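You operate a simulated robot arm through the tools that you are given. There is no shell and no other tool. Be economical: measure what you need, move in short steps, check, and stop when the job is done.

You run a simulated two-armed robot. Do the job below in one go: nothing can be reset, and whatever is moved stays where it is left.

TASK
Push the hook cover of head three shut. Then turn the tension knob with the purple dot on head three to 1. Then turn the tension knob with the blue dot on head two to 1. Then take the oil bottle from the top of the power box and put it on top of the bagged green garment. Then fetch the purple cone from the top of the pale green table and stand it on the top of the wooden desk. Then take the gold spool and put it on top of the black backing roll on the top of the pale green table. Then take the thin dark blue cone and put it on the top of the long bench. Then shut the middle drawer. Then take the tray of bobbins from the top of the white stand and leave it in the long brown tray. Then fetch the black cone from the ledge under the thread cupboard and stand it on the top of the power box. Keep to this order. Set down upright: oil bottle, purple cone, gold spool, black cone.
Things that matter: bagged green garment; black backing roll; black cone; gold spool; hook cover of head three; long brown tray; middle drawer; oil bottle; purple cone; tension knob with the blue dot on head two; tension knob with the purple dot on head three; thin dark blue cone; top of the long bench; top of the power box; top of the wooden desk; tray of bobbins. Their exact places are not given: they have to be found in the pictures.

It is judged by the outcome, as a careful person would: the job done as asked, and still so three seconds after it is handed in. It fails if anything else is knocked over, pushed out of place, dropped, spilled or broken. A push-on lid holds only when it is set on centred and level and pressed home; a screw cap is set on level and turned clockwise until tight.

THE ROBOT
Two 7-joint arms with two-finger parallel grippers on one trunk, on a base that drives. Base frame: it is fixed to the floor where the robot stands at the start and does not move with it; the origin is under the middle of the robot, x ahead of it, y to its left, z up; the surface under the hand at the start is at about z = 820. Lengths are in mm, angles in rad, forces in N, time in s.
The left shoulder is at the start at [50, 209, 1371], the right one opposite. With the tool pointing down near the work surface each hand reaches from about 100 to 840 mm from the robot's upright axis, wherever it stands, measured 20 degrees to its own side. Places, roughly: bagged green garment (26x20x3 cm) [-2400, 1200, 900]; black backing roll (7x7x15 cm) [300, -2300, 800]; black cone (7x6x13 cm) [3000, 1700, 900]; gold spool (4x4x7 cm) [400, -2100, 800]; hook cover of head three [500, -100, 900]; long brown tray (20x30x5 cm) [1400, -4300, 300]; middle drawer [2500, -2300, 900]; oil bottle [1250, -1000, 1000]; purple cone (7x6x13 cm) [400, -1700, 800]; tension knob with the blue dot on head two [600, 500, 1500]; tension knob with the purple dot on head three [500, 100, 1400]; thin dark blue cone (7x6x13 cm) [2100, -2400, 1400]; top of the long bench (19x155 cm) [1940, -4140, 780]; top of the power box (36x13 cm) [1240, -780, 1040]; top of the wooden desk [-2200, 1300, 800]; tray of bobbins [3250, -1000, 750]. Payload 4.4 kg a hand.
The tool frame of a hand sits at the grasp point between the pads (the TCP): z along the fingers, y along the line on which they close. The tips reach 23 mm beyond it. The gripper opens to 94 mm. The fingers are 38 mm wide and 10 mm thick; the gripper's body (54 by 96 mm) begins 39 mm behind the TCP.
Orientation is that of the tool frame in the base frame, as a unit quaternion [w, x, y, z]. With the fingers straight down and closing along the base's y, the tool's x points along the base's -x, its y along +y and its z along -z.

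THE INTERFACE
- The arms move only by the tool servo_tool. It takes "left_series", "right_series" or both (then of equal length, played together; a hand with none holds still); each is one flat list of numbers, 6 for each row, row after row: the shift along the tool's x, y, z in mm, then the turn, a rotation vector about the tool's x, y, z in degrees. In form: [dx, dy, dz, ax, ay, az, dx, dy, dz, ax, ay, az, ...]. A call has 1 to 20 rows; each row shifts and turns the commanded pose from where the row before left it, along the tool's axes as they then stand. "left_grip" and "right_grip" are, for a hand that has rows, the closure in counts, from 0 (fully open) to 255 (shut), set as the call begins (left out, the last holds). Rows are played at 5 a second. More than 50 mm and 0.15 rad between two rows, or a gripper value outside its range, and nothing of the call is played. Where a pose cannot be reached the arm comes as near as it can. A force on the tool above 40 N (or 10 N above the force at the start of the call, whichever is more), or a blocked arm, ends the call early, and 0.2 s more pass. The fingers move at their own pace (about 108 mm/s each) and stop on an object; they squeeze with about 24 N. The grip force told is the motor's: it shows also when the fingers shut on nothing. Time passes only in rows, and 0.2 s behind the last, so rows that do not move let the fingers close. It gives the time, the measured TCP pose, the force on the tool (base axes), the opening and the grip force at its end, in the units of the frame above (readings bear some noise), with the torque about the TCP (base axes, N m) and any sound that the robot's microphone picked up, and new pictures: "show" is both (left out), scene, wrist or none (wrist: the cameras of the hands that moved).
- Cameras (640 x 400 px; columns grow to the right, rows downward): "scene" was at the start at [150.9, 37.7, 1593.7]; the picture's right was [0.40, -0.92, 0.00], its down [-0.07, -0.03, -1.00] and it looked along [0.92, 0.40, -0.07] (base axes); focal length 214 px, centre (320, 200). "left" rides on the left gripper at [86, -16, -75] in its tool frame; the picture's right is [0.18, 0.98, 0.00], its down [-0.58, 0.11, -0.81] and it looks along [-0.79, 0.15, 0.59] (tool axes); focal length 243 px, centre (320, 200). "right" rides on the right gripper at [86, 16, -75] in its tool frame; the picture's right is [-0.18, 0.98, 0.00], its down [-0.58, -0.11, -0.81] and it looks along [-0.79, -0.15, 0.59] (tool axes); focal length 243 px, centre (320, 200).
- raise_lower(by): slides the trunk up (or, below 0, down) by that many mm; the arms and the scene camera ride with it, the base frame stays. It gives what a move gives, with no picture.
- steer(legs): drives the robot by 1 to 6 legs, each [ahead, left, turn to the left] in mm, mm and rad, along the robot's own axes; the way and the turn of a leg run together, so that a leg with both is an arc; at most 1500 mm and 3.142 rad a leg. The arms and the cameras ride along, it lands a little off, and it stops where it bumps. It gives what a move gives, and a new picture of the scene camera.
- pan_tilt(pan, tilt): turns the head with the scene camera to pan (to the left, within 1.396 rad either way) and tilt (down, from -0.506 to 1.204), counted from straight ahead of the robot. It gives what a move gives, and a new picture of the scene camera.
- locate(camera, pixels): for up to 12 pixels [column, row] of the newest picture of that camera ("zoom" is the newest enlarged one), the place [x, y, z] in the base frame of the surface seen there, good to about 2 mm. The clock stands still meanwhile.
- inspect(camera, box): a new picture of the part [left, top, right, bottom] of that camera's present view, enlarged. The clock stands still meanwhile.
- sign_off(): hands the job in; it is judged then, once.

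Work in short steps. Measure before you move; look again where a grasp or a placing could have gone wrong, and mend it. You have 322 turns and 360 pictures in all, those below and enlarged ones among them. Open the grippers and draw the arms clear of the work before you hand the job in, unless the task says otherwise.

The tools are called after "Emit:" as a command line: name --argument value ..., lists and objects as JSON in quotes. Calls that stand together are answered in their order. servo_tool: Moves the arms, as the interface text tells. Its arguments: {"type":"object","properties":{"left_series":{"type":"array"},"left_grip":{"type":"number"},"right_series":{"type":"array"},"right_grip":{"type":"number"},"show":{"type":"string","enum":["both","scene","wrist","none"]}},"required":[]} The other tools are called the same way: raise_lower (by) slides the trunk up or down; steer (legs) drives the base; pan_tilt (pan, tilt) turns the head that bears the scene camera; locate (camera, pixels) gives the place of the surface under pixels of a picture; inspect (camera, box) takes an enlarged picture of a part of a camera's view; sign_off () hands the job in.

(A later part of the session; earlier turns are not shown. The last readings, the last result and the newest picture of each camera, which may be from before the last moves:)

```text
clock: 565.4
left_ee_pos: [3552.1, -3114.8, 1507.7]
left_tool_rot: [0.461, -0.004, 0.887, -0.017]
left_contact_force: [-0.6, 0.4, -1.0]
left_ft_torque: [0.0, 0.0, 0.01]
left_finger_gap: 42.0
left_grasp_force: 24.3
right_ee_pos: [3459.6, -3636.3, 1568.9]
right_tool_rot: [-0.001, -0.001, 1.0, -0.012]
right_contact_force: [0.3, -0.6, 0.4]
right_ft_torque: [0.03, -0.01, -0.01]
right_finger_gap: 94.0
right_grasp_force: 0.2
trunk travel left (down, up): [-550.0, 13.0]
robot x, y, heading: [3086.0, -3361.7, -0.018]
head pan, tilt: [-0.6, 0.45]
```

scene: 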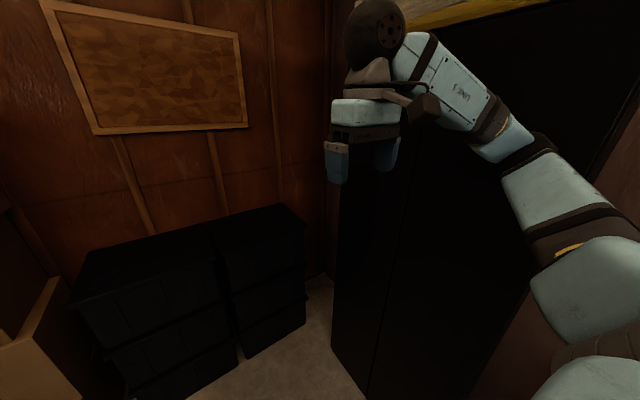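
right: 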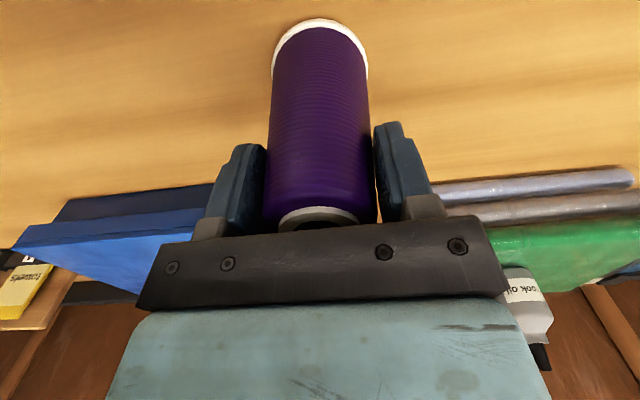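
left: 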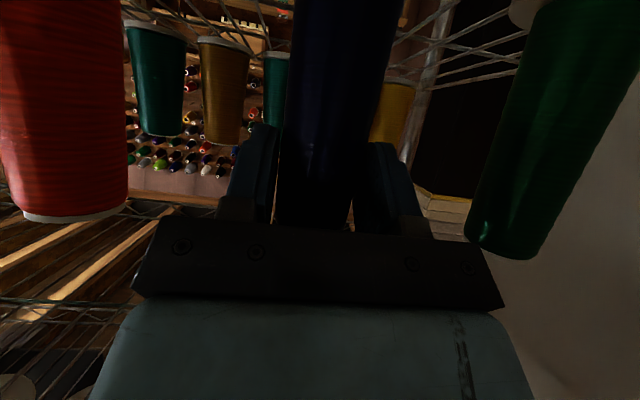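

The right elbow touched the tall black cabinet. I step left 140, turn to face −y, then strafe right along the bench.

Emit:
steer --legs '[[0, 140, 0.01], [0, 0, -1.57], [0, -700, 0]]'

Emit:
pan_tilt --pan 0 --tilt 0.5

```text
clock: 577.1
left_ee_pos: [2627.8, -3699.3, 1512.7]
left_tool_rot: [0.324, 0.623, 0.633, -0.327]
left_contact_force: [0.0, 0.5, -1.2]
left_ft_torque: [-0.02, -0.03, 0.02]
left_finger_gap: 41.5
left_grasp_force: 23.6
right_ee_pos: [2103.4, -3617.3, 1561.2]
right_tool_rot: [-0.002, 0.698, 0.716, 0.001]
right_contact_force: [-0.7, -0.9, 0.0]
right_ft_torque: [-0.02, -0.03, 0.0]
right_finger_gap: 93.9
right_grasp_force: 0.1
trunk travel left (down, up): [-550.0, 13.0]
robot x, y, heading: [2396.9, -3232.6, -1.564]
head pan, tilt: [-0.6, 0.45]
```

scene: 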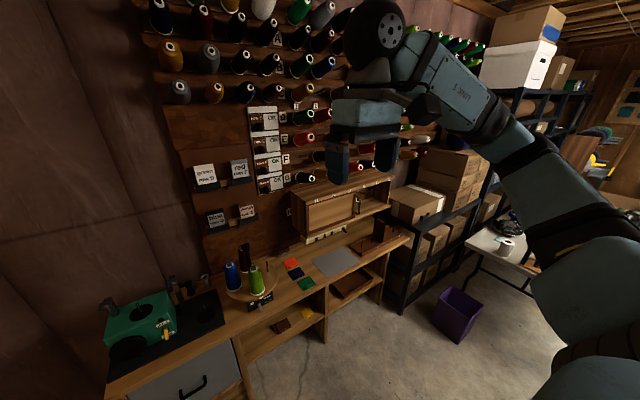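

```text
clock: 578.1
left_ee_pos: [2626.4, -3700.1, 1512.3]
left_tool_rot: [0.324, 0.623, 0.633, -0.327]
left_contact_force: [-0.4, -0.2, -0.7]
left_ft_torque: [-0.02, -0.01, 0.01]
left_finger_gap: 41.6
left_grasp_force: 24.1
right_ee_pos: [2103.1, -3616.4, 1561.2]
right_tool_rot: [-0.003, 0.699, 0.715, 0.001]
right_contact_force: [0.7, -1.2, -0.5]
right_ft_torque: [0.0, 0.01, -0.02]
right_finger_gap: 94.1
right_grasp_force: 0.0
trunk travel left (down, up): [-550.0, 13.0]
robot x, y, heading: [2395.8, -3233.9, -1.56]
head pan, tilt: [0.0, 0.499]
```

scene: 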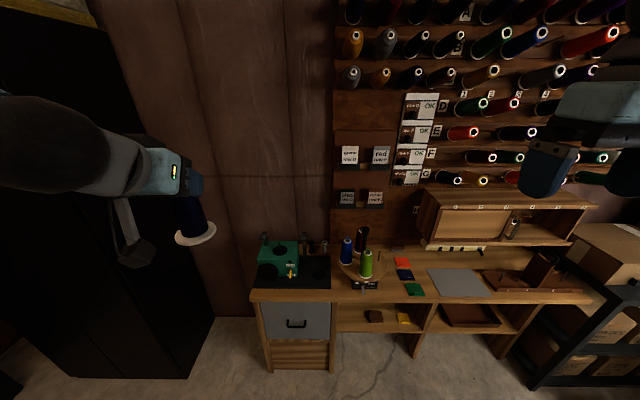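

I zoom on the bench top to find a free spot.

Emit:
inspect --camera "scene" --box '[240, 220, 600, 340]'

Emit:
locate --camera "scene" --pixels '[[340, 290], [400, 292], [380, 297], [430, 300], [420, 270], [530, 300], [345, 270], [330, 255], [470, 318], [300, 295], [440, 255], [393, 275]]'

```text
1.78 times, centred on (420, 280) of scene
```

zoom: 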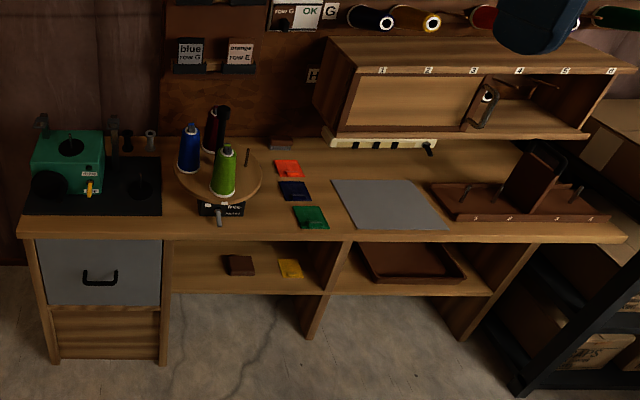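

```text
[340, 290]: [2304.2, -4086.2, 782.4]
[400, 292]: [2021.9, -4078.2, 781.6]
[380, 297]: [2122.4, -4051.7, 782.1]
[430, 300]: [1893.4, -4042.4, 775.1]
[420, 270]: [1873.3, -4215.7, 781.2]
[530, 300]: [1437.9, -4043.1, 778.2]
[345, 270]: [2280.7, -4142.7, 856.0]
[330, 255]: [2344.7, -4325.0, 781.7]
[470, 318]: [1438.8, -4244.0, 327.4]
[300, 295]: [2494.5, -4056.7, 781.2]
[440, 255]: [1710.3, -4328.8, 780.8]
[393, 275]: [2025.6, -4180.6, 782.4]
```

Free spot at about (2095,−4110). I lower the trunk 400+60 first and then check the dark shelving near my right elbow.

Emit:
raise_lower --by -400

Emit:
pan_tilt --pan -0.7 --tilt 0.4

Emit:
locate --camera "scene" --pixels '[[320, 200], [400, 200], [440, 230], [340, 280], [480, 220], [520, 260]]'

```text
clock: 582.0
left_ee_pos: [2627.5, -3700.9, 1112.1]
left_tool_rot: [0.324, 0.622, 0.633, -0.327]
left_contact_force: [0.6, 0.0, -0.3]
left_ft_torque: [0.0, 0.0, -0.01]
left_finger_gap: 41.8
left_grasp_force: 24.0
right_ee_pos: [2104.4, -3616.4, 1161.0]
right_tool_rot: [-0.003, 0.699, 0.715, 0.001]
right_contact_force: [-0.1, 0.0, -1.1]
right_ft_torque: [0.05, 0.0, -0.01]
right_finger_gap: 94.2
right_grasp_force: 0.0
trunk travel left (down, up): [-150.0, 413.0]
robot x, y, heading: [2397.8, -3234.9, -1.56]
head pan, tilt: [0.0, 0.499]
```

```text
clock: 583.0
left_ee_pos: [2628.0, -3699.6, 1112.1]
left_tool_rot: [0.324, 0.622, 0.633, -0.327]
left_contact_force: [0.4, -0.2, 0.2]
left_ft_torque: [0.01, 0.03, -0.01]
left_finger_gap: 41.6
left_grasp_force: 24.3
right_ee_pos: [2103.3, -3616.7, 1160.4]
right_tool_rot: [-0.004, 0.698, 0.716, 0.002]
right_contact_force: [-0.3, 0.6, 0.2]
right_ft_torque: [0.03, 0.01, 0.04]
right_finger_gap: 94.0
right_grasp_force: 0.0
trunk travel left (down, up): [-150.0, 413.0]
robot x, y, heading: [2396.5, -3237.7, -1.561]
head pan, tilt: [-0.7, 0.4]
```

scene: 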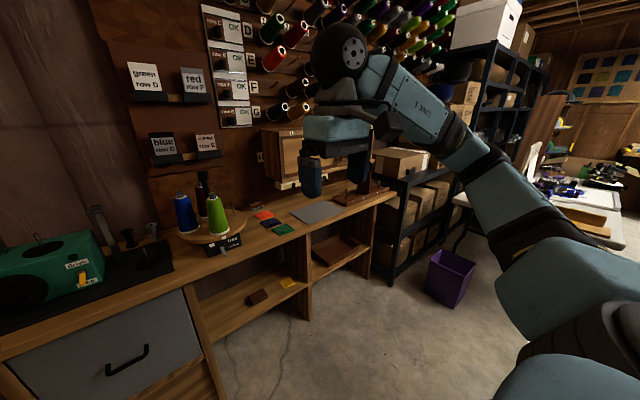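

```text
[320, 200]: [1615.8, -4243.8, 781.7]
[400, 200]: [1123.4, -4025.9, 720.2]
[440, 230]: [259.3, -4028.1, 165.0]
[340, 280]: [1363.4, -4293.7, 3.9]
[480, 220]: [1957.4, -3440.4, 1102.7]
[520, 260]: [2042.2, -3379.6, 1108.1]
```

No conflict. I move to about (1865,−3480).

Emit:
steer --legs '[[243, -532, -0.01]]'

Emit:
pan_tilt --pan 0.2 --tilt 0.6

```text
clock: 588.1
left_ee_pos: [2103.6, -3947.1, 1112.5]
left_tool_rot: [0.324, 0.624, 0.632, -0.327]
left_contact_force: [0.3, 0.4, -0.4]
left_ft_torque: [0.02, -0.01, 0.0]
left_finger_gap: 41.9
left_grasp_force: 24.3
right_ee_pos: [1579.4, -3861.3, 1160.7]
right_tool_rot: [-0.002, 0.7, 0.714, 0.001]
right_contact_force: [-1.0, 0.2, -0.5]
right_ft_torque: [0.03, -0.02, 0.0]
right_finger_gap: 93.8
right_grasp_force: 0.1
trunk travel left (down, up): [-150.0, 413.0]
robot x, y, heading: [1875.4, -3477.8, -1.563]
head pan, tilt: [-0.7, 0.4]
```

scene: 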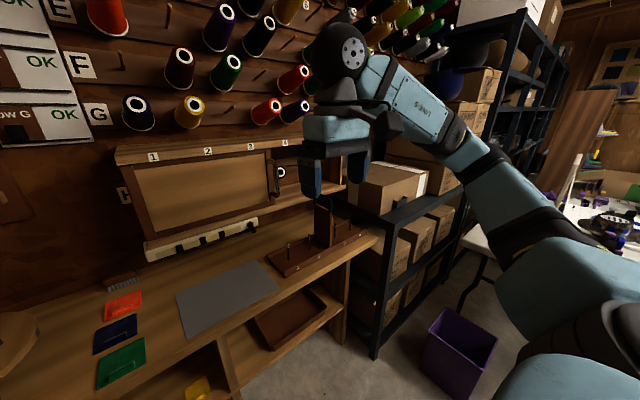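

```text
clock: 589.3
left_ee_pos: [2103.3, -3946.9, 1112.5]
left_tool_rot: [0.324, 0.623, 0.632, -0.327]
left_contact_force: [-0.4, 0.1, -0.7]
left_ft_torque: [-0.02, 0.03, 0.0]
left_finger_gap: 41.7
left_grasp_force: 24.3
right_ee_pos: [1580.0, -3861.1, 1160.2]
right_tool_rot: [-0.002, 0.699, 0.715, 0.001]
right_contact_force: [-0.5, -0.1, 0.1]
right_ft_torque: [0.02, -0.04, 0.0]
right_finger_gap: 94.2
right_grasp_force: 0.0
trunk travel left (down, up): [-150.0, 413.0]
robot x, y, heading: [1869.8, -3481.5, -1.563]
head pan, tilt: [0.201, 0.6]
```

scene: 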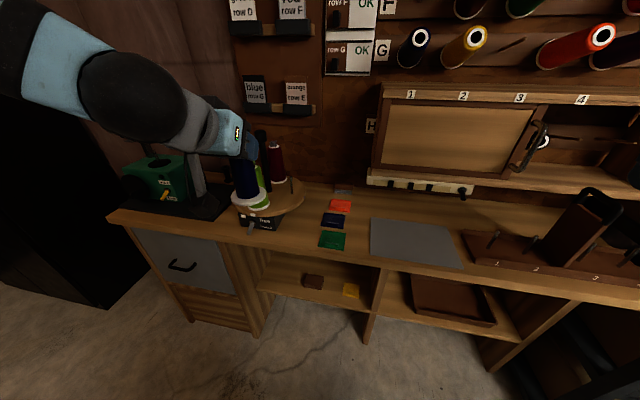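

I measure the carousel edge, swatches, and the free spot between them.

Emit:
locate --camera "scene" --pixels '[[303, 197], [295, 208], [280, 225], [320, 243], [322, 232], [323, 218], [300, 240], [300, 225], [310, 215], [290, 245], [345, 242]]'

Emit:
inspect --camera "scene" --box '[220, 150, 380, 260]'

```text
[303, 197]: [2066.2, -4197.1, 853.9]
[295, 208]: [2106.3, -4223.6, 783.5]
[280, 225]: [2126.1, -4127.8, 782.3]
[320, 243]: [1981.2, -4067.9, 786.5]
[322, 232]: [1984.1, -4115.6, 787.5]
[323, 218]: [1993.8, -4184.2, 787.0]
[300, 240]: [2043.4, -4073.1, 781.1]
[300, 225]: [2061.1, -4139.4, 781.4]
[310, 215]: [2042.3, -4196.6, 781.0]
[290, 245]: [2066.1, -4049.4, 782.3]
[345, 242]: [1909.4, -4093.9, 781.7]
```

```text
3.64 times, centred on (300, 205) of scene
```

zoom: 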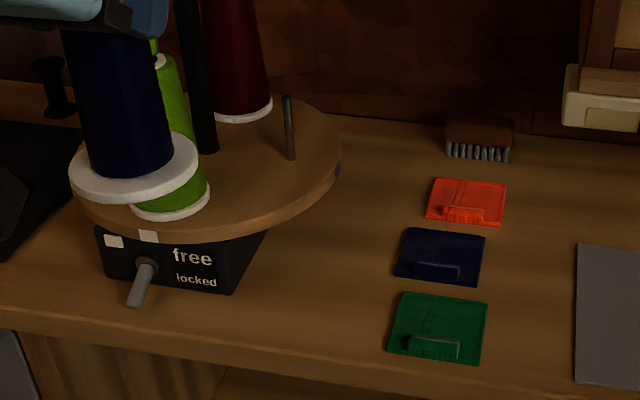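

Spot (2025,−4090) is clear of the carousel (edge ≈2066) and swatches. I lower the trunk 130, then shift right and forward.

Emit:
servo_tool --left_series '[0, -26, 0, 0, 0, 0, 0, -26, 0, 0, 0, 0, 0, -26, 0, 0, 0, 0]' --show "none"

Emit:
raise_lower --by -130

Emit:
servo_tool --left_series '[-20.1, 0, 27.7, 0, 0, 0, -20.1, 0, 27.7, 0, 0, 0, -20.1, 0, 27.7, 0, 0, 0, -20.1, 0, 27.7, 0, 0, 0, 24.3, 0, 17.6, 0, 0, 0, 24.3, 0, 17.6, 0, 0, 0, 0, 0, 0, 0, 0, 0]' --show "both"

```text
clock: 590.1
left_ee_pos: [2024.4, -3949.8, 1113.6]
left_tool_rot: [0.323, 0.624, 0.633, -0.327]
left_contact_force: [0.8, 0.8, -0.8]
left_ft_torque: [-0.01, 0.0, -0.01]
left_finger_gap: 41.6
left_grasp_force: 24.4
right_ee_pos: [1578.9, -3862.3, 1159.4]
right_tool_rot: [-0.002, 0.7, 0.714, 0.001]
right_contact_force: [-1.1, -0.1, -1.5]
right_ft_torque: [0.01, 0.0, 0.02]
right_finger_gap: 94.0
right_grasp_force: 0.0
trunk travel left (down, up): [-150.0, 413.0]
robot x, y, heading: [1874.9, -3479.8, -1.559]
head pan, tilt: [0.201, 0.6]
```

```text
clock: 591.7
left_ee_pos: [2024.7, -3949.4, 983.7]
left_tool_rot: [0.324, 0.623, 0.632, -0.328]
left_contact_force: [-0.6, 0.1, -0.4]
left_ft_torque: [-0.01, -0.03, -0.02]
left_finger_gap: 41.7
left_grasp_force: 24.0
right_ee_pos: [1579.6, -3860.9, 1031.6]
right_tool_rot: [-0.002, 0.699, 0.715, 0.001]
right_contact_force: [-0.1, -0.8, 1.3]
right_ft_torque: [-0.01, 0.05, -0.01]
right_finger_gap: 94.2
right_grasp_force: 0.0
trunk travel left (down, up): [-20.0, 543.0]
robot x, y, heading: [1874.7, -3480.7, -1.562]
head pan, tilt: [0.201, 0.6]
```

```text
clock: 593.3
left_ee_pos: [2025.2, -4086.5, 926.3]
left_tool_rot: [0.324, 0.623, 0.632, -0.327]
left_contact_force: [0.6, 0.7, -0.6]
left_ft_torque: [0.02, -0.03, 0.02]
left_finger_gap: 41.5
left_grasp_force: 23.8
right_ee_pos: [1578.8, -3861.0, 1030.7]
right_tool_rot: [-0.002, 0.7, 0.715, 0.001]
right_contact_force: [-0.6, 0.9, 0.2]
right_ft_torque: [-0.02, 0.01, -0.02]
right_finger_gap: 94.0
right_grasp_force: 0.2
trunk travel left (down, up): [-20.0, 543.0]
robot x, y, heading: [1872.9, -3479.8, -1.566]
head pan, tilt: [0.201, 0.6]
```

scene: 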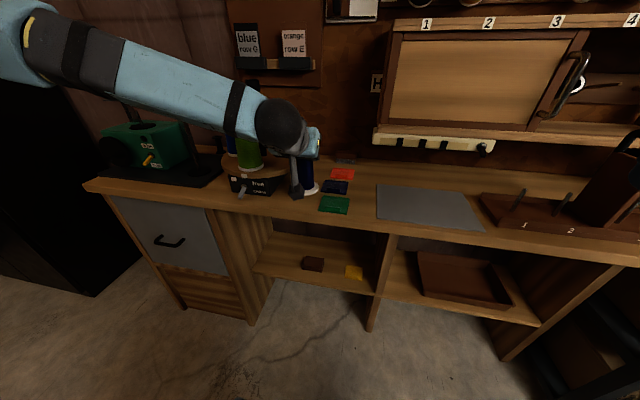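
left: 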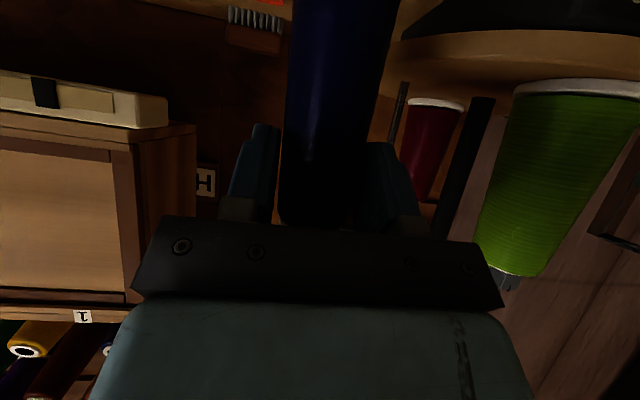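

I check the clearance to the green spool on the carousel and the cone's base height.

Emit:
locate --camera "left" --pixels '[[500, 230], [540, 180], [520, 35]]'

Emit:
inspect --camera "scene" --box '[230, 120, 370, 220]'

```text
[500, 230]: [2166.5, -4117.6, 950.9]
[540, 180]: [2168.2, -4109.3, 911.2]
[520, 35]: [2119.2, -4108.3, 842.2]
```

```text
4.00 times, centred on (300, 170) of scene
```

zoom: 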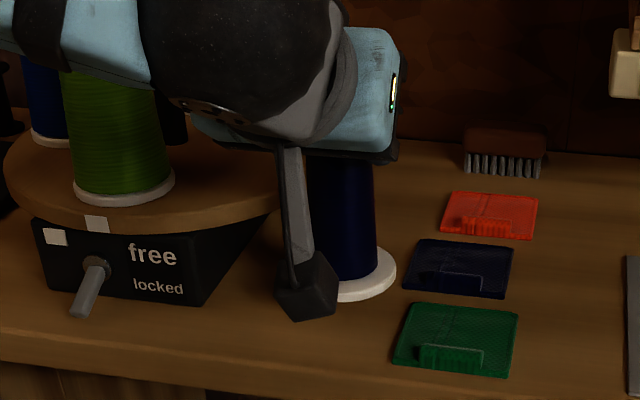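

Clear. I lower 46 mm, then small steps to contact.

Emit:
servo_tool --left_series '[18.6, 0, 13.5, 0, 0, 0, 18.6, 0, 13.5, 0, 0, 0, 0, 0, 0, 0, 0, 0]' --show "none"

Emit:
servo_tool --left_series '[2.4, 0, 1.8, 0, 0, 0, 2.4, 0, 1.8, 0, 0, 0, 1.6, 0, 1.2, 0, 0, 0, 0, 0, 0, 0, 0, 0]' --show "none"

```text
clock: 594.1
left_ee_pos: [2027.1, -4089.1, 884.8]
left_tool_rot: [0.326, 0.622, 0.631, -0.33]
left_contact_force: [0.5, -3.3, 23.6]
left_ft_torque: [-0.21, 0.03, 0.03]
left_finger_gap: 41.6
left_grasp_force: 24.5
right_ee_pos: [1579.8, -3859.9, 1032.1]
right_tool_rot: [-0.001, 0.7, 0.714, -0.001]
right_contact_force: [0.9, 0.4, -0.1]
right_ft_torque: [0.05, 0.01, -0.01]
right_finger_gap: 93.8
right_grasp_force: 0.1
trunk travel left (down, up): [-20.0, 543.0]
robot x, y, heading: [1872.3, -3481.6, -1.568]
head pan, tilt: [0.201, 0.6]
```

```text
clock: 595.1
left_ee_pos: [2026.3, -4086.1, 875.2]
left_tool_rot: [0.325, 0.622, 0.632, -0.329]
left_contact_force: [8.6, -7.8, 37.3]
left_ft_torque: [-0.57, -0.39, 0.04]
left_finger_gap: 43.8
left_grasp_force: 24.0
right_ee_pos: [1579.3, -3859.4, 1031.0]
right_tool_rot: [0.0, 0.7, 0.715, 0.0]
right_contact_force: [-0.3, 0.3, 0.3]
right_ft_torque: [0.02, 0.01, -0.03]
right_finger_gap: 94.1
right_grasp_force: 0.1
trunk travel left (down, up): [-20.0, 543.0]
robot x, y, heading: [1876.0, -3478.2, -1.561]
head pan, tilt: [0.201, 0.6]
```

It contacted earlier than expected and the fingers slid down on the cone. I relax 6 mm, then check before opening.

Emit:
servo_tool --left_series '[-2.4, 0, -1.8, 0, 0, 0, -2.4, 0, -1.8, 0, 0, 0, 0, 0, 0, 0, 0, 0]' --show "wrist"

Emit:
inspect --camera "scene" --box '[230, 120, 370, 220]'

```text
clock: 595.9
left_ee_pos: [2025.2, -4085.9, 873.9]
left_tool_rot: [0.322, 0.625, 0.632, -0.326]
left_contact_force: [2.6, 0.4, 1.8]
left_ft_torque: [-0.04, -0.03, 0.04]
left_finger_gap: 43.8
left_grasp_force: 24.3
right_ee_pos: [1579.1, -3860.7, 1030.2]
right_tool_rot: [-0.002, 0.7, 0.714, 0.001]
right_contact_force: [0.0, -0.1, 0.4]
right_ft_torque: [-0.02, 0.0, 0.03]
right_finger_gap: 94.2
right_grasp_force: 0.0
trunk travel left (down, up): [-20.0, 543.0]
robot x, y, heading: [1874.0, -3481.3, -1.57]
head pan, tilt: [0.201, 0.6]
```

left: 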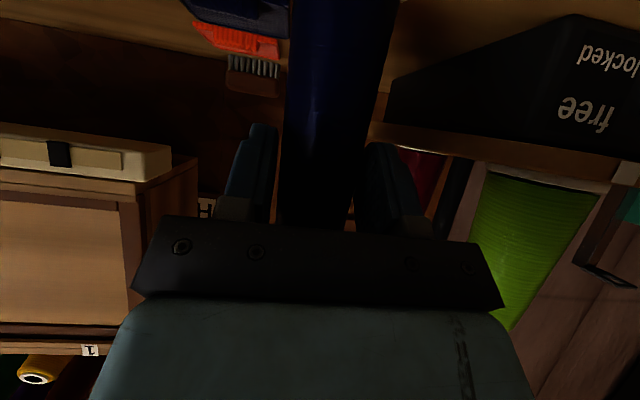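

```text
4.00 times, centred on (300, 170) of scene
```

zoom: 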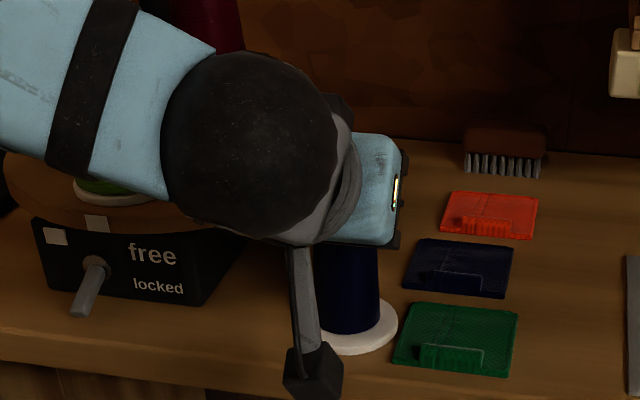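

Cone is seated with relaxed force. I open and withdraw back-up.

Emit:
servo_tool --left_series '[0, 0, 0, 0, 0, 0, 0, 0, 0, 0, 0, 0, 0, 0, -20, 0, 0, 0, 0, 0, -35, 0, 0, 0, 0, 0, -40, 0, 0, 0, 0, 0, -40, 0, 0, 0, 0, 0, -40, 0, 0, 0]' --left_grip 75 --show "scene"

Emit:
inspect --camera "scene" --box '[230, 120, 370, 220]'

```text
clock: 597.5
left_ee_pos: [2024.0, -3943.3, 980.5]
left_tool_rot: [0.324, 0.623, 0.632, -0.326]
left_contact_force: [0.6, 0.4, 0.4]
left_ft_torque: [-0.01, -0.02, 0.04]
left_finger_gap: 66.4
left_grasp_force: 0.0
right_ee_pos: [1579.1, -3859.9, 1031.4]
right_tool_rot: [-0.001, 0.699, 0.715, 0.0]
right_contact_force: [-0.4, 0.7, 0.6]
right_ft_torque: [-0.04, 0.0, -0.05]
right_finger_gap: 93.9
right_grasp_force: 0.0
trunk travel left (down, up): [-20.0, 543.0]
robot x, y, heading: [1875.5, -3479.6, -1.564]
head pan, tilt: [0.201, 0.6]
```

scene: 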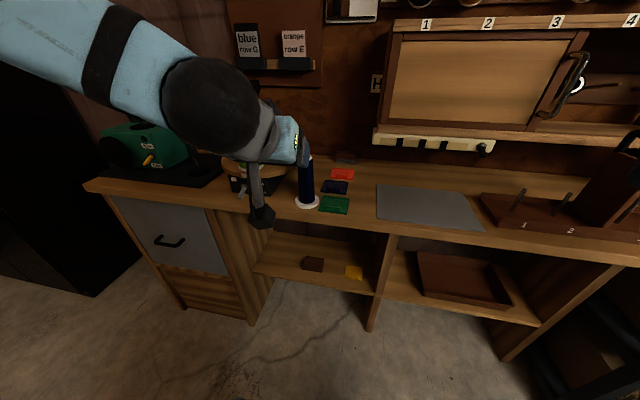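

```text
4.00 times, centred on (300, 170) of scene
```

zoom: 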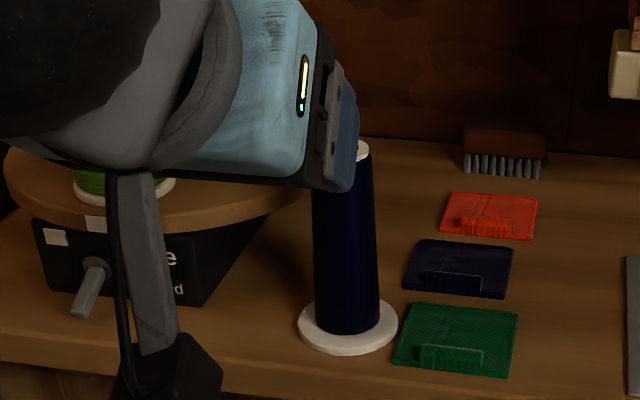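

The cone stands on the bench. Next the drawer: I go back around the cabinet the same way (back, strafe left, turn to +x, strafe north).

Emit:
steer --legs '[[-250, 0, 0], [0, 1215, 0], [0, 0, 1.57]]'

```text
clock: 613.8
left_ee_pos: [3564.8, -3083.4, 979.0]
left_tool_rot: [0.46, -0.005, 0.888, -0.003]
left_contact_force: [0.6, 0.4, 0.9]
left_ft_torque: [-0.01, 0.03, -0.02]
left_finger_gap: 66.2
left_grasp_force: 0.1
right_ee_pos: [3481.9, -3527.5, 1031.4]
right_tool_rot: [-0.003, -0.01, 1.0, -0.002]
right_contact_force: [0.1, -0.6, -0.1]
right_ft_torque: [-0.02, 0.03, 0.0]
right_finger_gap: 93.8
right_grasp_force: 0.0
trunk travel left (down, up): [-20.0, 543.0]
robot x, y, heading: [3103.5, -3232.3, 0.001]
head pan, tilt: [0.201, 0.6]
```

scene: 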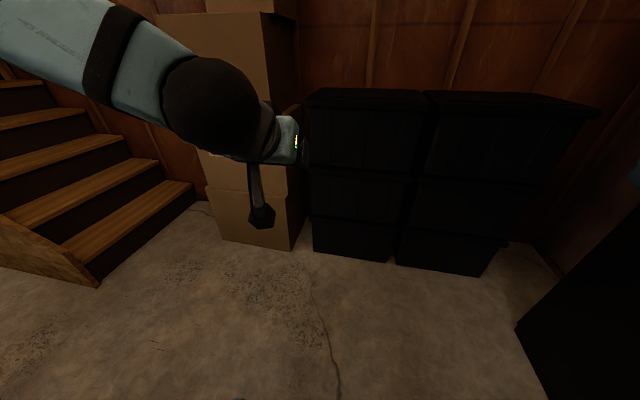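

I strafe north, turn to −y and line up with the drawer.

Emit:
steer --legs '[[0, 900, 0], [0, 780, 0], [0, 0, -1.57], [0, -780, 0]]'

Emit:
pan_tilt --pan 0.3 --tilt 0.5

```text
clock: 639.4
left_ee_pos: [2467.5, -2034.1, 979.6]
left_tool_rot: [0.327, 0.619, 0.635, -0.325]
left_contact_force: [0.2, -0.3, 1.0]
left_ft_torque: [0.02, -0.05, 0.02]
left_finger_gap: 66.4
left_grasp_force: 0.2
right_ee_pos: [2022.0, -1958.1, 1030.7]
right_tool_rot: [-0.003, 0.696, 0.718, 0.002]
right_contact_force: [-0.4, -0.6, 0.0]
right_ft_torque: [-0.01, -0.03, 0.0]
right_finger_gap: 94.0
right_grasp_force: 0.0
trunk travel left (down, up): [-20.0, 543.0]
robot x, y, heading: [2314.4, -1576.4, -1.558]
head pan, tilt: [0.201, 0.6]
```

scene: 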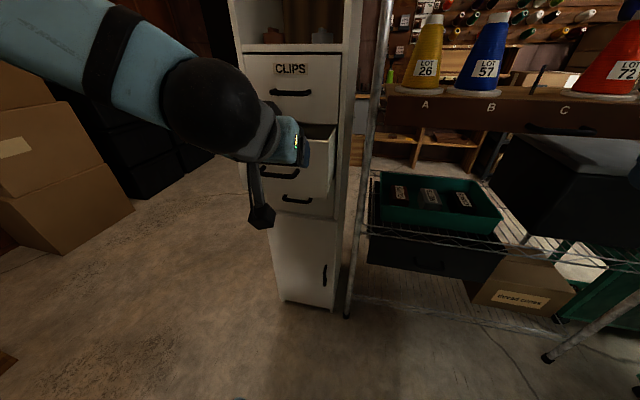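

```text
clock: 640.1
left_ee_pos: [2468.3, -2035.8, 979.4]
left_tool_rot: [0.326, 0.62, 0.635, -0.326]
left_contact_force: [0.5, -0.1, -0.6]
left_ft_torque: [-0.01, 0.05, -0.01]
left_finger_gap: 66.2
left_grasp_force: 0.1
right_ee_pos: [2021.5, -1958.1, 1030.9]
right_tool_rot: [-0.002, 0.697, 0.717, 0.001]
right_contact_force: [-0.3, 0.3, 0.1]
right_ft_torque: [0.03, -0.02, 0.0]
right_finger_gap: 94.0
right_grasp_force: 0.0
trunk travel left (down, up): [-20.0, 543.0]
robot x, y, heading: [2314.4, -1572.7, -1.555]
head pan, tilt: [0.3, 0.499]
```

scene: 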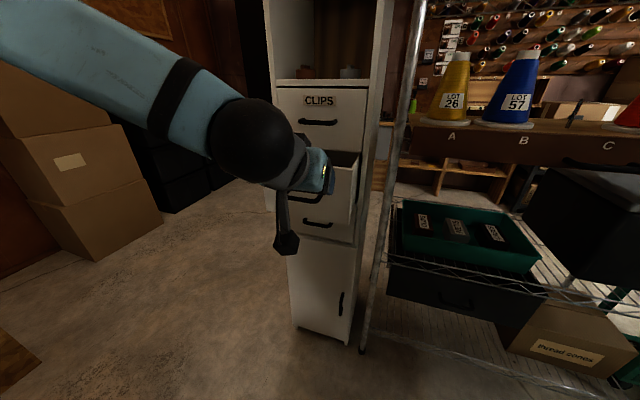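

I close the left gripper and line the fingertips up with the drawer front's label area (x≈2545, z≈930).

Emit:
servo_tool --left_series '[0, 38, 0, 0, 0, 0, 0, 38, 0, 0, 0, 0, 14.5, 0, 10.6, 0, 0, 0, 14.5, 0, 10.6, 0, 0, 0, -23.5, 0, 32.4, 0, 0, 0, -23.5, 0, 32.4, 0, 0, 0, 0, 0, 0, 0, 0, 0]' --left_grip 255 --show "both"

```text
clock: 641.7
left_ee_pos: [2541.8, -2117.8, 941.6]
left_tool_rot: [0.324, 0.622, 0.634, -0.326]
left_contact_force: [-0.3, 1.4, -0.4]
left_ft_torque: [0.0, -0.01, -0.01]
left_finger_gap: 0.0
left_grasp_force: 24.3
right_ee_pos: [2022.0, -1958.0, 1030.9]
right_tool_rot: [-0.002, 0.696, 0.718, 0.001]
right_contact_force: [0.0, -1.2, 0.6]
right_ft_torque: [0.02, -0.04, -0.04]
right_finger_gap: 93.9
right_grasp_force: 0.0
trunk travel left (down, up): [-20.0, 543.0]
robot x, y, heading: [2313.5, -1573.0, -1.557]
head pan, tilt: [0.3, 0.499]
```

scene: 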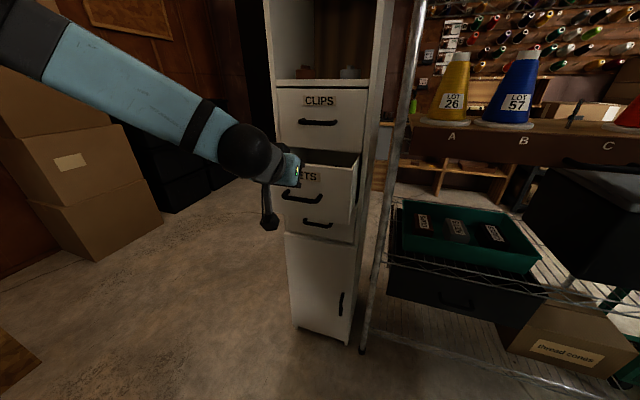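
left: 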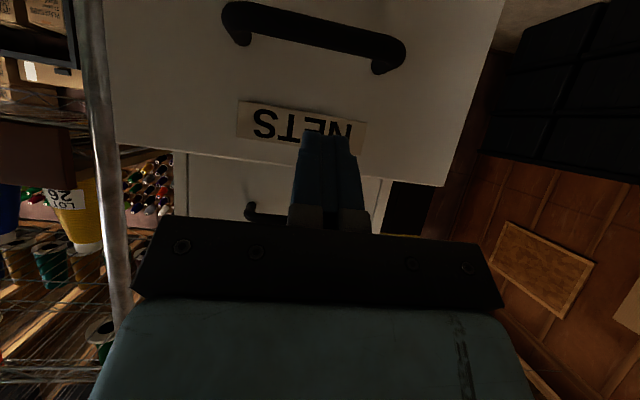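

Fingertips aim at the label. I push forward 140 mm.

Emit:
servo_tool --left_series '[-11.8, 0, 16.2, 0, 0, 0, -11.8, 0, 16.2, 0, 0, 0, -11.8, 0, 16.2, 0, 0, 0, -11.8, 0, 16.2, 0, 0, 0, -11.8, 0, 16.2, 0, 0, 0, -11.8, 0, 16.2, 0, 0, 0, -11.8, 0, 16.2, 0, 0, 0]' --show "both"

```text
clock: 643.3
left_ee_pos: [2546.4, -2256.9, 945.4]
left_tool_rot: [0.325, 0.62, 0.635, -0.326]
left_contact_force: [-0.6, -0.3, -0.4]
left_ft_torque: [0.01, 0.02, -0.03]
left_finger_gap: 0.4
left_grasp_force: 24.0
right_ee_pos: [2023.0, -1957.8, 1030.4]
right_tool_rot: [-0.002, 0.696, 0.718, 0.001]
right_contact_force: [0.7, -0.3, -0.3]
right_ft_torque: [0.0, 0.0, -0.02]
right_finger_gap: 94.0
right_grasp_force: 0.0
trunk travel left (down, up): [-20.0, 543.0]
robot x, y, heading: [2314.0, -1575.3, -1.554]
head pan, tilt: [0.3, 0.499]
```

scene: 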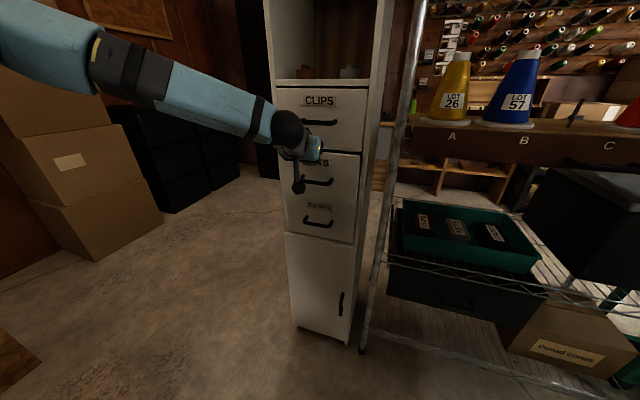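
left: 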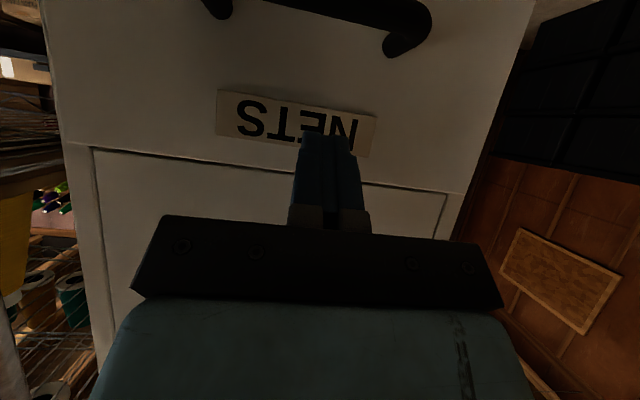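

Almost closed; I push on in small steps until a firm stop.

Emit:
servo_tool --left_series '[-5.9, 0, 8.1, 0, 0, 0, -5.9, 0, 8.1, 0, 0, 0, -4.7, 0, 6.5, 0, 0, 0, -3.5, 0, 4.9, 0, 0, 0, -3.5, 0, 4.9, 0, 0, 0, -3.5, 0, 4.9, 0, 0, 0]' --show "wrist"

```text
clock: 644.3
left_ee_pos: [2547.7, -2282.3, 945.7]
left_tool_rot: [0.324, 0.621, 0.636, -0.325]
left_contact_force: [2.7, 20.3, 7.0]
left_ft_torque: [-0.26, 0.14, 0.1]
left_finger_gap: 0.2
left_grasp_force: 24.3
right_ee_pos: [2022.9, -1955.8, 1032.4]
right_tool_rot: [-0.001, 0.695, 0.719, -0.001]
right_contact_force: [-0.4, 0.4, 0.1]
right_ft_torque: [-0.04, -0.01, 0.02]
right_finger_gap: 94.2
right_grasp_force: 0.1
trunk travel left (down, up): [-20.0, 543.0]
robot x, y, heading: [2313.6, -1570.5, -1.55]
head pan, tilt: [0.3, 0.499]
stopped in row 5 (left hand): the force on the tool passed its limit at 49 N (the readings are from after the stop); the commanded pose is now the measured one
```

left: 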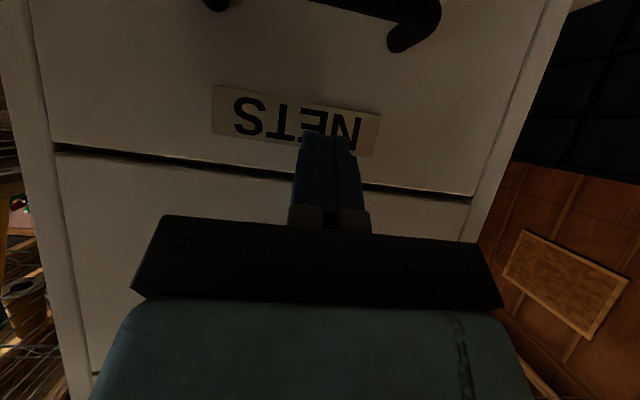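

Firm stop at 49 N: the drawer is shut. I back off and check flushness.

Emit:
servo_tool --left_series '[23.5, 0, -32.4, 0, 0, 0, 23.5, 0, -32.4, 0, 0, 0, 23.5, 0, -32.4, 0, 0, 0, 23.5, 0, -32.4, 0, 0, 0]' --left_grip 0 --show "none"

Emit:
inspect --camera "scene" --box '[250, 70, 410, 260]'

Emit:
locate --camera "scene" --pixels '[[345, 120], [345, 185], [345, 215], [300, 140], [350, 170]]'

```text
clock: 645.3
left_ee_pos: [2541.1, -2124.2, 944.5]
left_tool_rot: [0.324, 0.622, 0.635, -0.324]
left_contact_force: [-0.3, -0.1, -0.6]
left_ft_torque: [0.02, -0.02, 0.03]
left_finger_gap: 93.8
left_grasp_force: 0.1
right_ee_pos: [2023.6, -1957.6, 1031.5]
right_tool_rot: [-0.002, 0.696, 0.718, 0.001]
right_contact_force: [0.4, -0.4, 0.9]
right_ft_torque: [0.01, -0.01, 0.03]
right_finger_gap: 94.1
right_grasp_force: 0.1
trunk travel left (down, up): [-20.0, 543.0]
robot x, y, heading: [2314.9, -1572.9, -1.553]
head pan, tilt: [0.3, 0.499]
```

```text
2.11 times, centred on (330, 165) of scene
```

zoom: 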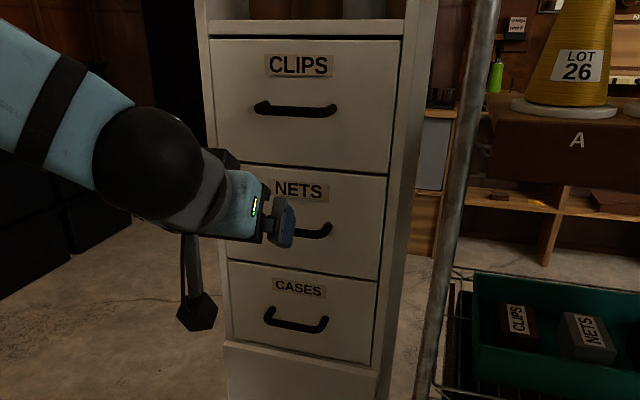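

```text
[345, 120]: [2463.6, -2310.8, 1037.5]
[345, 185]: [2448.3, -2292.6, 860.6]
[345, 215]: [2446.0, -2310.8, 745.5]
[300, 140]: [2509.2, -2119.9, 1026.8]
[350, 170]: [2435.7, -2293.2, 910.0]
```

The middle front measures y≈−2293 versus −2311 for its neighbours, about 18 mm proud. I check more points.

Emit:
locate --camera "scene" --pixels '[[340, 160], [342, 175], [348, 195], [338, 190], [330, 160], [340, 145], [340, 110], [335, 210], [312, 195]]'

```text
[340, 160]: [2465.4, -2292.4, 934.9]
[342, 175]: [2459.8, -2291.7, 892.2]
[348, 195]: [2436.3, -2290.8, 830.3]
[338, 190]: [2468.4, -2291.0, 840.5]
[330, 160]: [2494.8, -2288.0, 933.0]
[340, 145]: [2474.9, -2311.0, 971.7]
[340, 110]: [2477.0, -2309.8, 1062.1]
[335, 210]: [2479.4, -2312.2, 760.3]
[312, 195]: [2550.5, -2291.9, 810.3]
```

It is still 19 mm open. I close the fingers and push again, slower.

Emit:
servo_tool --left_series '[-23.5, 0, 32.4, 0, 0, 0, -23.5, 0, 32.4, 0, 0, 0, -23.5, 0, 32.4, 0, 0, 0, -8, 0, 11, 0, 0, 0, 0, 0, 0, 0, 0, 0]' --left_grip 255 --show "none"

Emit:
servo_tool --left_series '[-1.8, 0, 2.4, 0, 0, 0, -1.8, 0, 2.4, 0, 0, 0, -1.8, 0, 2.4, 0, 0, 0, -1.8, 0, 2.4, 0, 0, 0, -1.8, 0, 2.4, 0, 0, 0, -1.8, 0, 2.4, 0, 0, 0, -1.8, 0, 2.4, 0, 0, 0, -1.8, 0, 2.4, 0, 0, 0, -1.8, 0, 2.4, 0, 0, 0, -1.8, 0, 2.4, 0, 0, 0, -1.8, 0, 2.4, 0, 0, 0, -1.8, 0, 2.4, 0, 0, 0]' --show "wrist"

```text
clock: 646.5
left_ee_pos: [2545.6, -2258.5, 943.2]
left_tool_rot: [0.323, 0.622, 0.635, -0.324]
left_contact_force: [-0.1, -0.2, -0.5]
left_ft_torque: [0.0, 0.0, -0.01]
left_finger_gap: 0.0
left_grasp_force: 23.4
right_ee_pos: [2022.8, -1957.4, 1030.6]
right_tool_rot: [-0.003, 0.696, 0.718, 0.002]
right_contact_force: [0.1, -1.1, -0.9]
right_ft_torque: [-0.02, 0.04, 0.02]
right_finger_gap: 94.1
right_grasp_force: 0.1
trunk travel left (down, up): [-20.0, 543.0]
robot x, y, heading: [2313.9, -1571.0, -1.552]
head pan, tilt: [0.3, 0.499]
```

```text
clock: 648.7
left_ee_pos: [2546.4, -2282.3, 944.7]
left_tool_rot: [0.322, 0.623, 0.636, -0.322]
left_contact_force: [2.3, 16.9, 6.2]
left_ft_torque: [-0.17, 0.06, 0.06]
left_finger_gap: 0.1
left_grasp_force: 23.6
right_ee_pos: [2024.9, -1955.6, 1031.3]
right_tool_rot: [-0.001, 0.696, 0.718, 0.0]
right_contact_force: [0.7, 0.1, -0.1]
right_ft_torque: [0.02, -0.02, 0.01]
right_finger_gap: 94.1
right_grasp_force: 0.0
trunk travel left (down, up): [-20.0, 543.0]
robot x, y, heading: [2311.4, -1566.7, -1.552]
head pan, tilt: [0.3, 0.499]
stopped in row 11 (left hand): the force on the tool passed its limit at 45 N (the readings are from after the stop); the commanded pose is now the measured one
```

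left: 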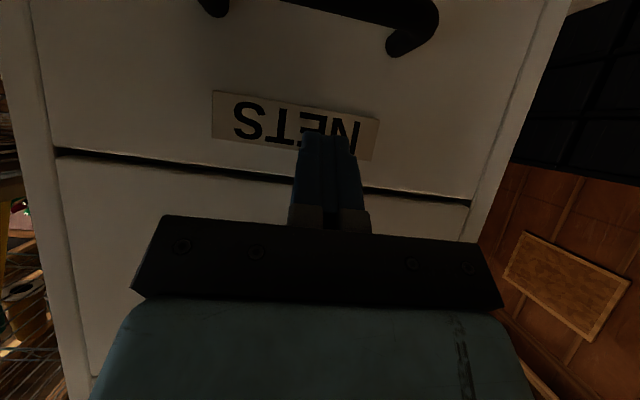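

Same hard stop. I measure the face while pressed, from the left camera, versus the neighbouring fronts.

Emit:
locate --camera "left" --pixels '[[150, 80], [450, 120], [400, 160], [120, 130], [150, 200], [420, 210], [20, 150], [540, 60]]'

```text
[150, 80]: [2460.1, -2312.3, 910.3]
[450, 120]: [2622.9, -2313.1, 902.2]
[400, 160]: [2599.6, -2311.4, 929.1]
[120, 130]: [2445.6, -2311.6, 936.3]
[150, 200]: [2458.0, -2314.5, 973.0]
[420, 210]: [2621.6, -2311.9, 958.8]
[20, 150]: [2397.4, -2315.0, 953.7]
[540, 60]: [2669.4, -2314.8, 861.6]
```

While pressed it is flush (−2312). I retract gently with closed fingers and measure again.

Emit:
servo_tool --left_series '[1.2, 0, -1.6, 0, 0, 0, 1.2, 0, -1.6, 0, 0, 0, 1.2, 0, -1.6, 0, 0, 0, 2.4, 0, -3.2, 0, 0, 0, 2.4, 0, -3.2, 0, 0, 0, 6, 0, -8, 0, 0, 0, 12, 0, -16, 0, 0, 0]' --show "wrist"

Emit:
locate --camera "left" --pixels '[[150, 80], [450, 120], [400, 160], [120, 130], [150, 200], [420, 210]]'

```text
clock: 650.3
left_ee_pos: [2546.7, -2240.9, 941.4]
left_tool_rot: [0.321, 0.623, 0.636, -0.322]
left_contact_force: [0.1, 0.0, 0.1]
left_ft_torque: [0.04, -0.01, 0.02]
left_finger_gap: 0.0
left_grasp_force: 24.0
right_ee_pos: [2024.0, -1956.1, 1031.6]
right_tool_rot: [-0.002, 0.695, 0.719, 0.001]
right_contact_force: [1.4, 0.1, 0.3]
right_ft_torque: [0.03, -0.01, 0.0]
right_finger_gap: 94.0
right_grasp_force: 0.1
trunk travel left (down, up): [-20.0, 543.0]
robot x, y, heading: [2310.3, -1569.2, -1.551]
head pan, tilt: [0.3, 0.499]
```

left: 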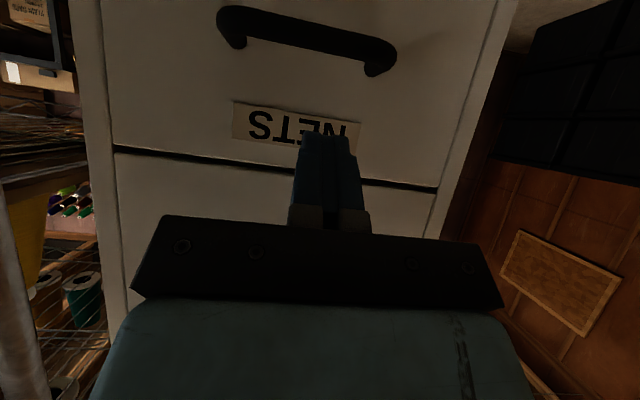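

```text
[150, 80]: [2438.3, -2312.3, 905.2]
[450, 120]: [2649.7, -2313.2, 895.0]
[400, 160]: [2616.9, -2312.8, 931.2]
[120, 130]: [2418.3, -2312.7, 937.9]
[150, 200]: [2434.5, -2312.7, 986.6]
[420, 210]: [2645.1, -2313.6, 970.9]
```

The drawer is now flush and stays. Next the bobbin tray. I move to the white stand, facing +x with space to re-posture arms.

Emit:
servo_tool --left_series '[23.5, 0, -32.4, 0, 0, 0, 23.5, 0, -32.4, 0, 0, 0, 23.5, 0, -32.4, 0, 0, 0]' --show "none"

Emit:
steer --legs '[[-600, -250, 0], [0, 0, 1.55]]'

Emit:
pan_tilt --pan 0.0 --tilt 0.5

```text
clock: 651.1
left_ee_pos: [2543.9, -2121.3, 940.4]
left_tool_rot: [0.322, 0.623, 0.637, -0.321]
left_contact_force: [-0.4, 0.5, -1.1]
left_ft_torque: [-0.04, 0.0, 0.03]
left_finger_gap: 0.0
left_grasp_force: 24.0
right_ee_pos: [2023.7, -1956.1, 1030.7]
right_tool_rot: [-0.002, 0.695, 0.719, 0.001]
right_contact_force: [-0.1, 0.6, 0.7]
right_ft_torque: [0.0, -0.01, 0.04]
right_finger_gap: 94.1
right_grasp_force: 0.1
trunk travel left (down, up): [-20.0, 543.0]
robot x, y, heading: [2316.3, -1573.4, -1.549]
head pan, tilt: [0.3, 0.499]
```

```text
clock: 658.6
left_ee_pos: [2588.9, -733.4, 940.8]
left_tool_rot: [0.454, -0.017, 0.891, 0.003]
left_contact_force: [-0.7, 0.2, 0.9]
left_ft_torque: [-0.04, -0.02, 0.02]
left_finger_gap: 0.0
left_grasp_force: 24.3
right_ee_pos: [2435.0, -1258.3, 1031.2]
right_tool_rot: [-0.002, -0.026, 1.0, -0.001]
right_contact_force: [-0.3, 0.3, -0.3]
right_ft_torque: [-0.01, -0.02, 0.02]
right_finger_gap: 94.2
right_grasp_force: 0.0
trunk travel left (down, up): [-20.0, 543.0]
robot x, y, heading: [2041.6, -976.4, 0.042]
head pan, tilt: [0.3, 0.499]
```

scene: 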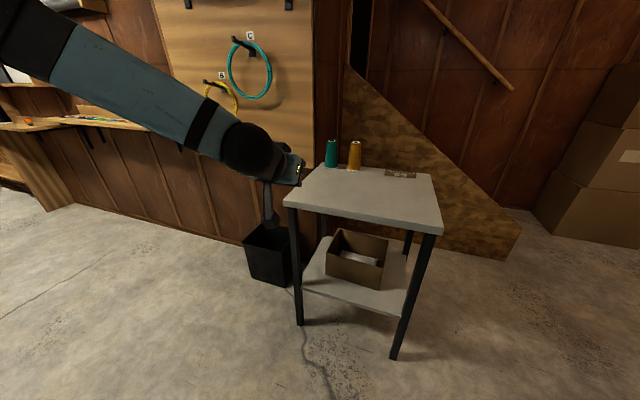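

```text
clock: 659.4
left_ee_pos: [2588.7, -734.2, 939.7]
left_tool_rot: [0.455, -0.017, 0.89, 0.004]
left_contact_force: [0.6, 0.4, -0.2]
left_ft_torque: [0.01, 0.01, 0.0]
left_finger_gap: 0.0
left_grasp_force: 23.8
right_ee_pos: [2434.2, -1257.7, 1031.7]
right_tool_rot: [-0.002, -0.026, 1.0, -0.001]
right_contact_force: [0.0, -0.1, -0.4]
right_ft_torque: [0.03, 0.01, 0.0]
right_finger_gap: 93.9
right_grasp_force: 0.0
trunk travel left (down, up): [-20.0, 543.0]
robot x, y, heading: [2046.2, -975.3, 0.036]
head pan, tilt: [0.0, 0.499]
```

scene: 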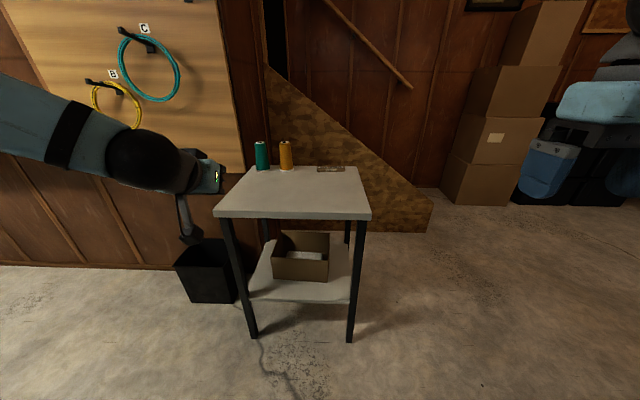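

I measure the tray and stand.

Emit:
inspect --camera "scene" --box '[240, 130, 380, 220]'

Emit:
locate --camera "zoom" --pixels '[[345, 185], [410, 185], [345, 165], [405, 165], [375, 178], [375, 155], [375, 200], [560, 395], [150, 395], [450, 180], [130, 150], [240, 150]]'

```text
4.44 times, centred on (310, 175) of scene
```

zoom: 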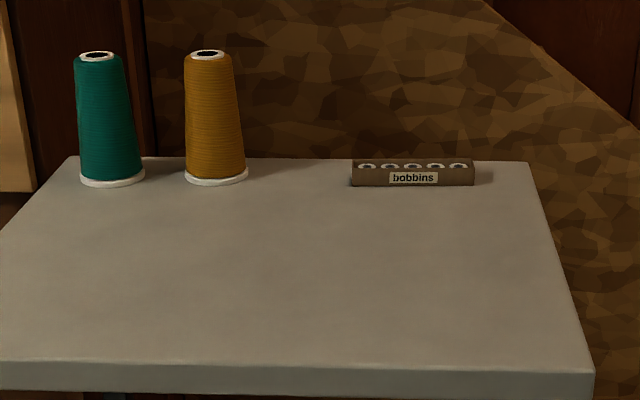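

```text
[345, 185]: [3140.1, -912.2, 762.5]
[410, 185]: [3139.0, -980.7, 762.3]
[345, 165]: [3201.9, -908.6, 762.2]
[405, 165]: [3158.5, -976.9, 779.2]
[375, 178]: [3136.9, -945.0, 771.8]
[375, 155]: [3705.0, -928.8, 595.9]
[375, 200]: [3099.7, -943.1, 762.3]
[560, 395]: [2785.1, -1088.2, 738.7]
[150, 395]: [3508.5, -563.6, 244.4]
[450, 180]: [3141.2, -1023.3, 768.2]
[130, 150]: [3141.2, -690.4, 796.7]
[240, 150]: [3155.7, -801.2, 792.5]
```

Bobbin tray: x≈3138–3172, y −918..−1048, z 762–779. Before grasping, I test in free space whether the right arm can reach low with an elbow-down posture: first raise and point the hand upward-forward.

Emit:
servo_tool --right_series '[0, -10, -40, 0, -8, 0, 0, -10, -40, 0, -8, 0, 0, -10, -40, 0, -8, 0, 0, -10, -40, 0, -8, 0, -20, -10, -30, 0, -8, 0, -30, 0, -20, 0, -8, 0, -30, 0, -10, 0, -8, 0, -30, 0, 0, 0, -8, 0, -30, 0, 0, 0, -8, 0, -30, 0, 0, 0, -8, 0, 0, 0, 0, 0, -8, 0, 0, 0, 0, 0, -8, 0, 0, 0, 0, 0, -8, 0, 0, 0, 0, 0, -8, 0, 0, 0, 0, 0, -8, 0, 0, 0, 0, 0, -8, 0, 0, 0, 0, 0, -8, 0]' --show "none"

Emit:
pan_tilt --pan -0.7 --tilt 0.1

```text
clock: 663.0
left_ee_pos: [2589.2, -735.0, 941.9]
left_tool_rot: [0.455, -0.018, 0.89, 0.004]
left_contact_force: [-0.4, -0.4, 0.4]
left_ft_torque: [-0.01, 0.01, 0.0]
left_finger_gap: 0.0
left_grasp_force: 23.6
right_ee_pos: [2467.6, -1306.5, 1365.5]
right_tool_rot: [0.913, -0.012, 0.408, 0.023]
right_contact_force: [-0.4, 0.7, -0.2]
right_ft_torque: [0.01, 0.02, 0.02]
right_finger_gap: 93.7
right_grasp_force: 0.1
right hand out of reach, approached as far as the arm can: row 17
trunk travel left (down, up): [-20.0, 543.0]
robot x, y, heading: [2044.7, -979.2, 0.039]
head pan, tilt: [0.0, 0.499]
```

```text
clock: 664.1
left_ee_pos: [2589.1, -733.5, 941.2]
left_tool_rot: [0.454, -0.018, 0.891, 0.005]
left_contact_force: [0.2, 0.0, 0.2]
left_ft_torque: [0.0, 0.03, 0.01]
left_finger_gap: 0.1
left_grasp_force: 24.2
right_ee_pos: [2469.9, -1305.3, 1365.3]
right_tool_rot: [0.912, -0.012, 0.409, 0.024]
right_contact_force: [-0.2, 0.7, -0.1]
right_ft_torque: [0.0, -0.02, -0.01]
right_finger_gap: 94.1
right_grasp_force: 0.0
trunk travel left (down, up): [-20.0, 543.0]
robot x, y, heading: [2043.8, -972.7, 0.038]
head pan, tilt: [-0.7, 0.099]
```

scene: 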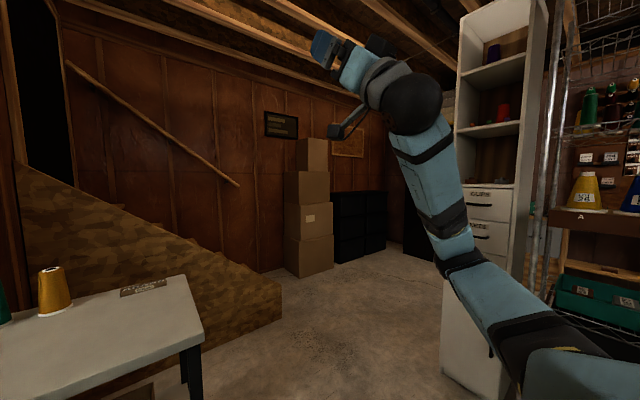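

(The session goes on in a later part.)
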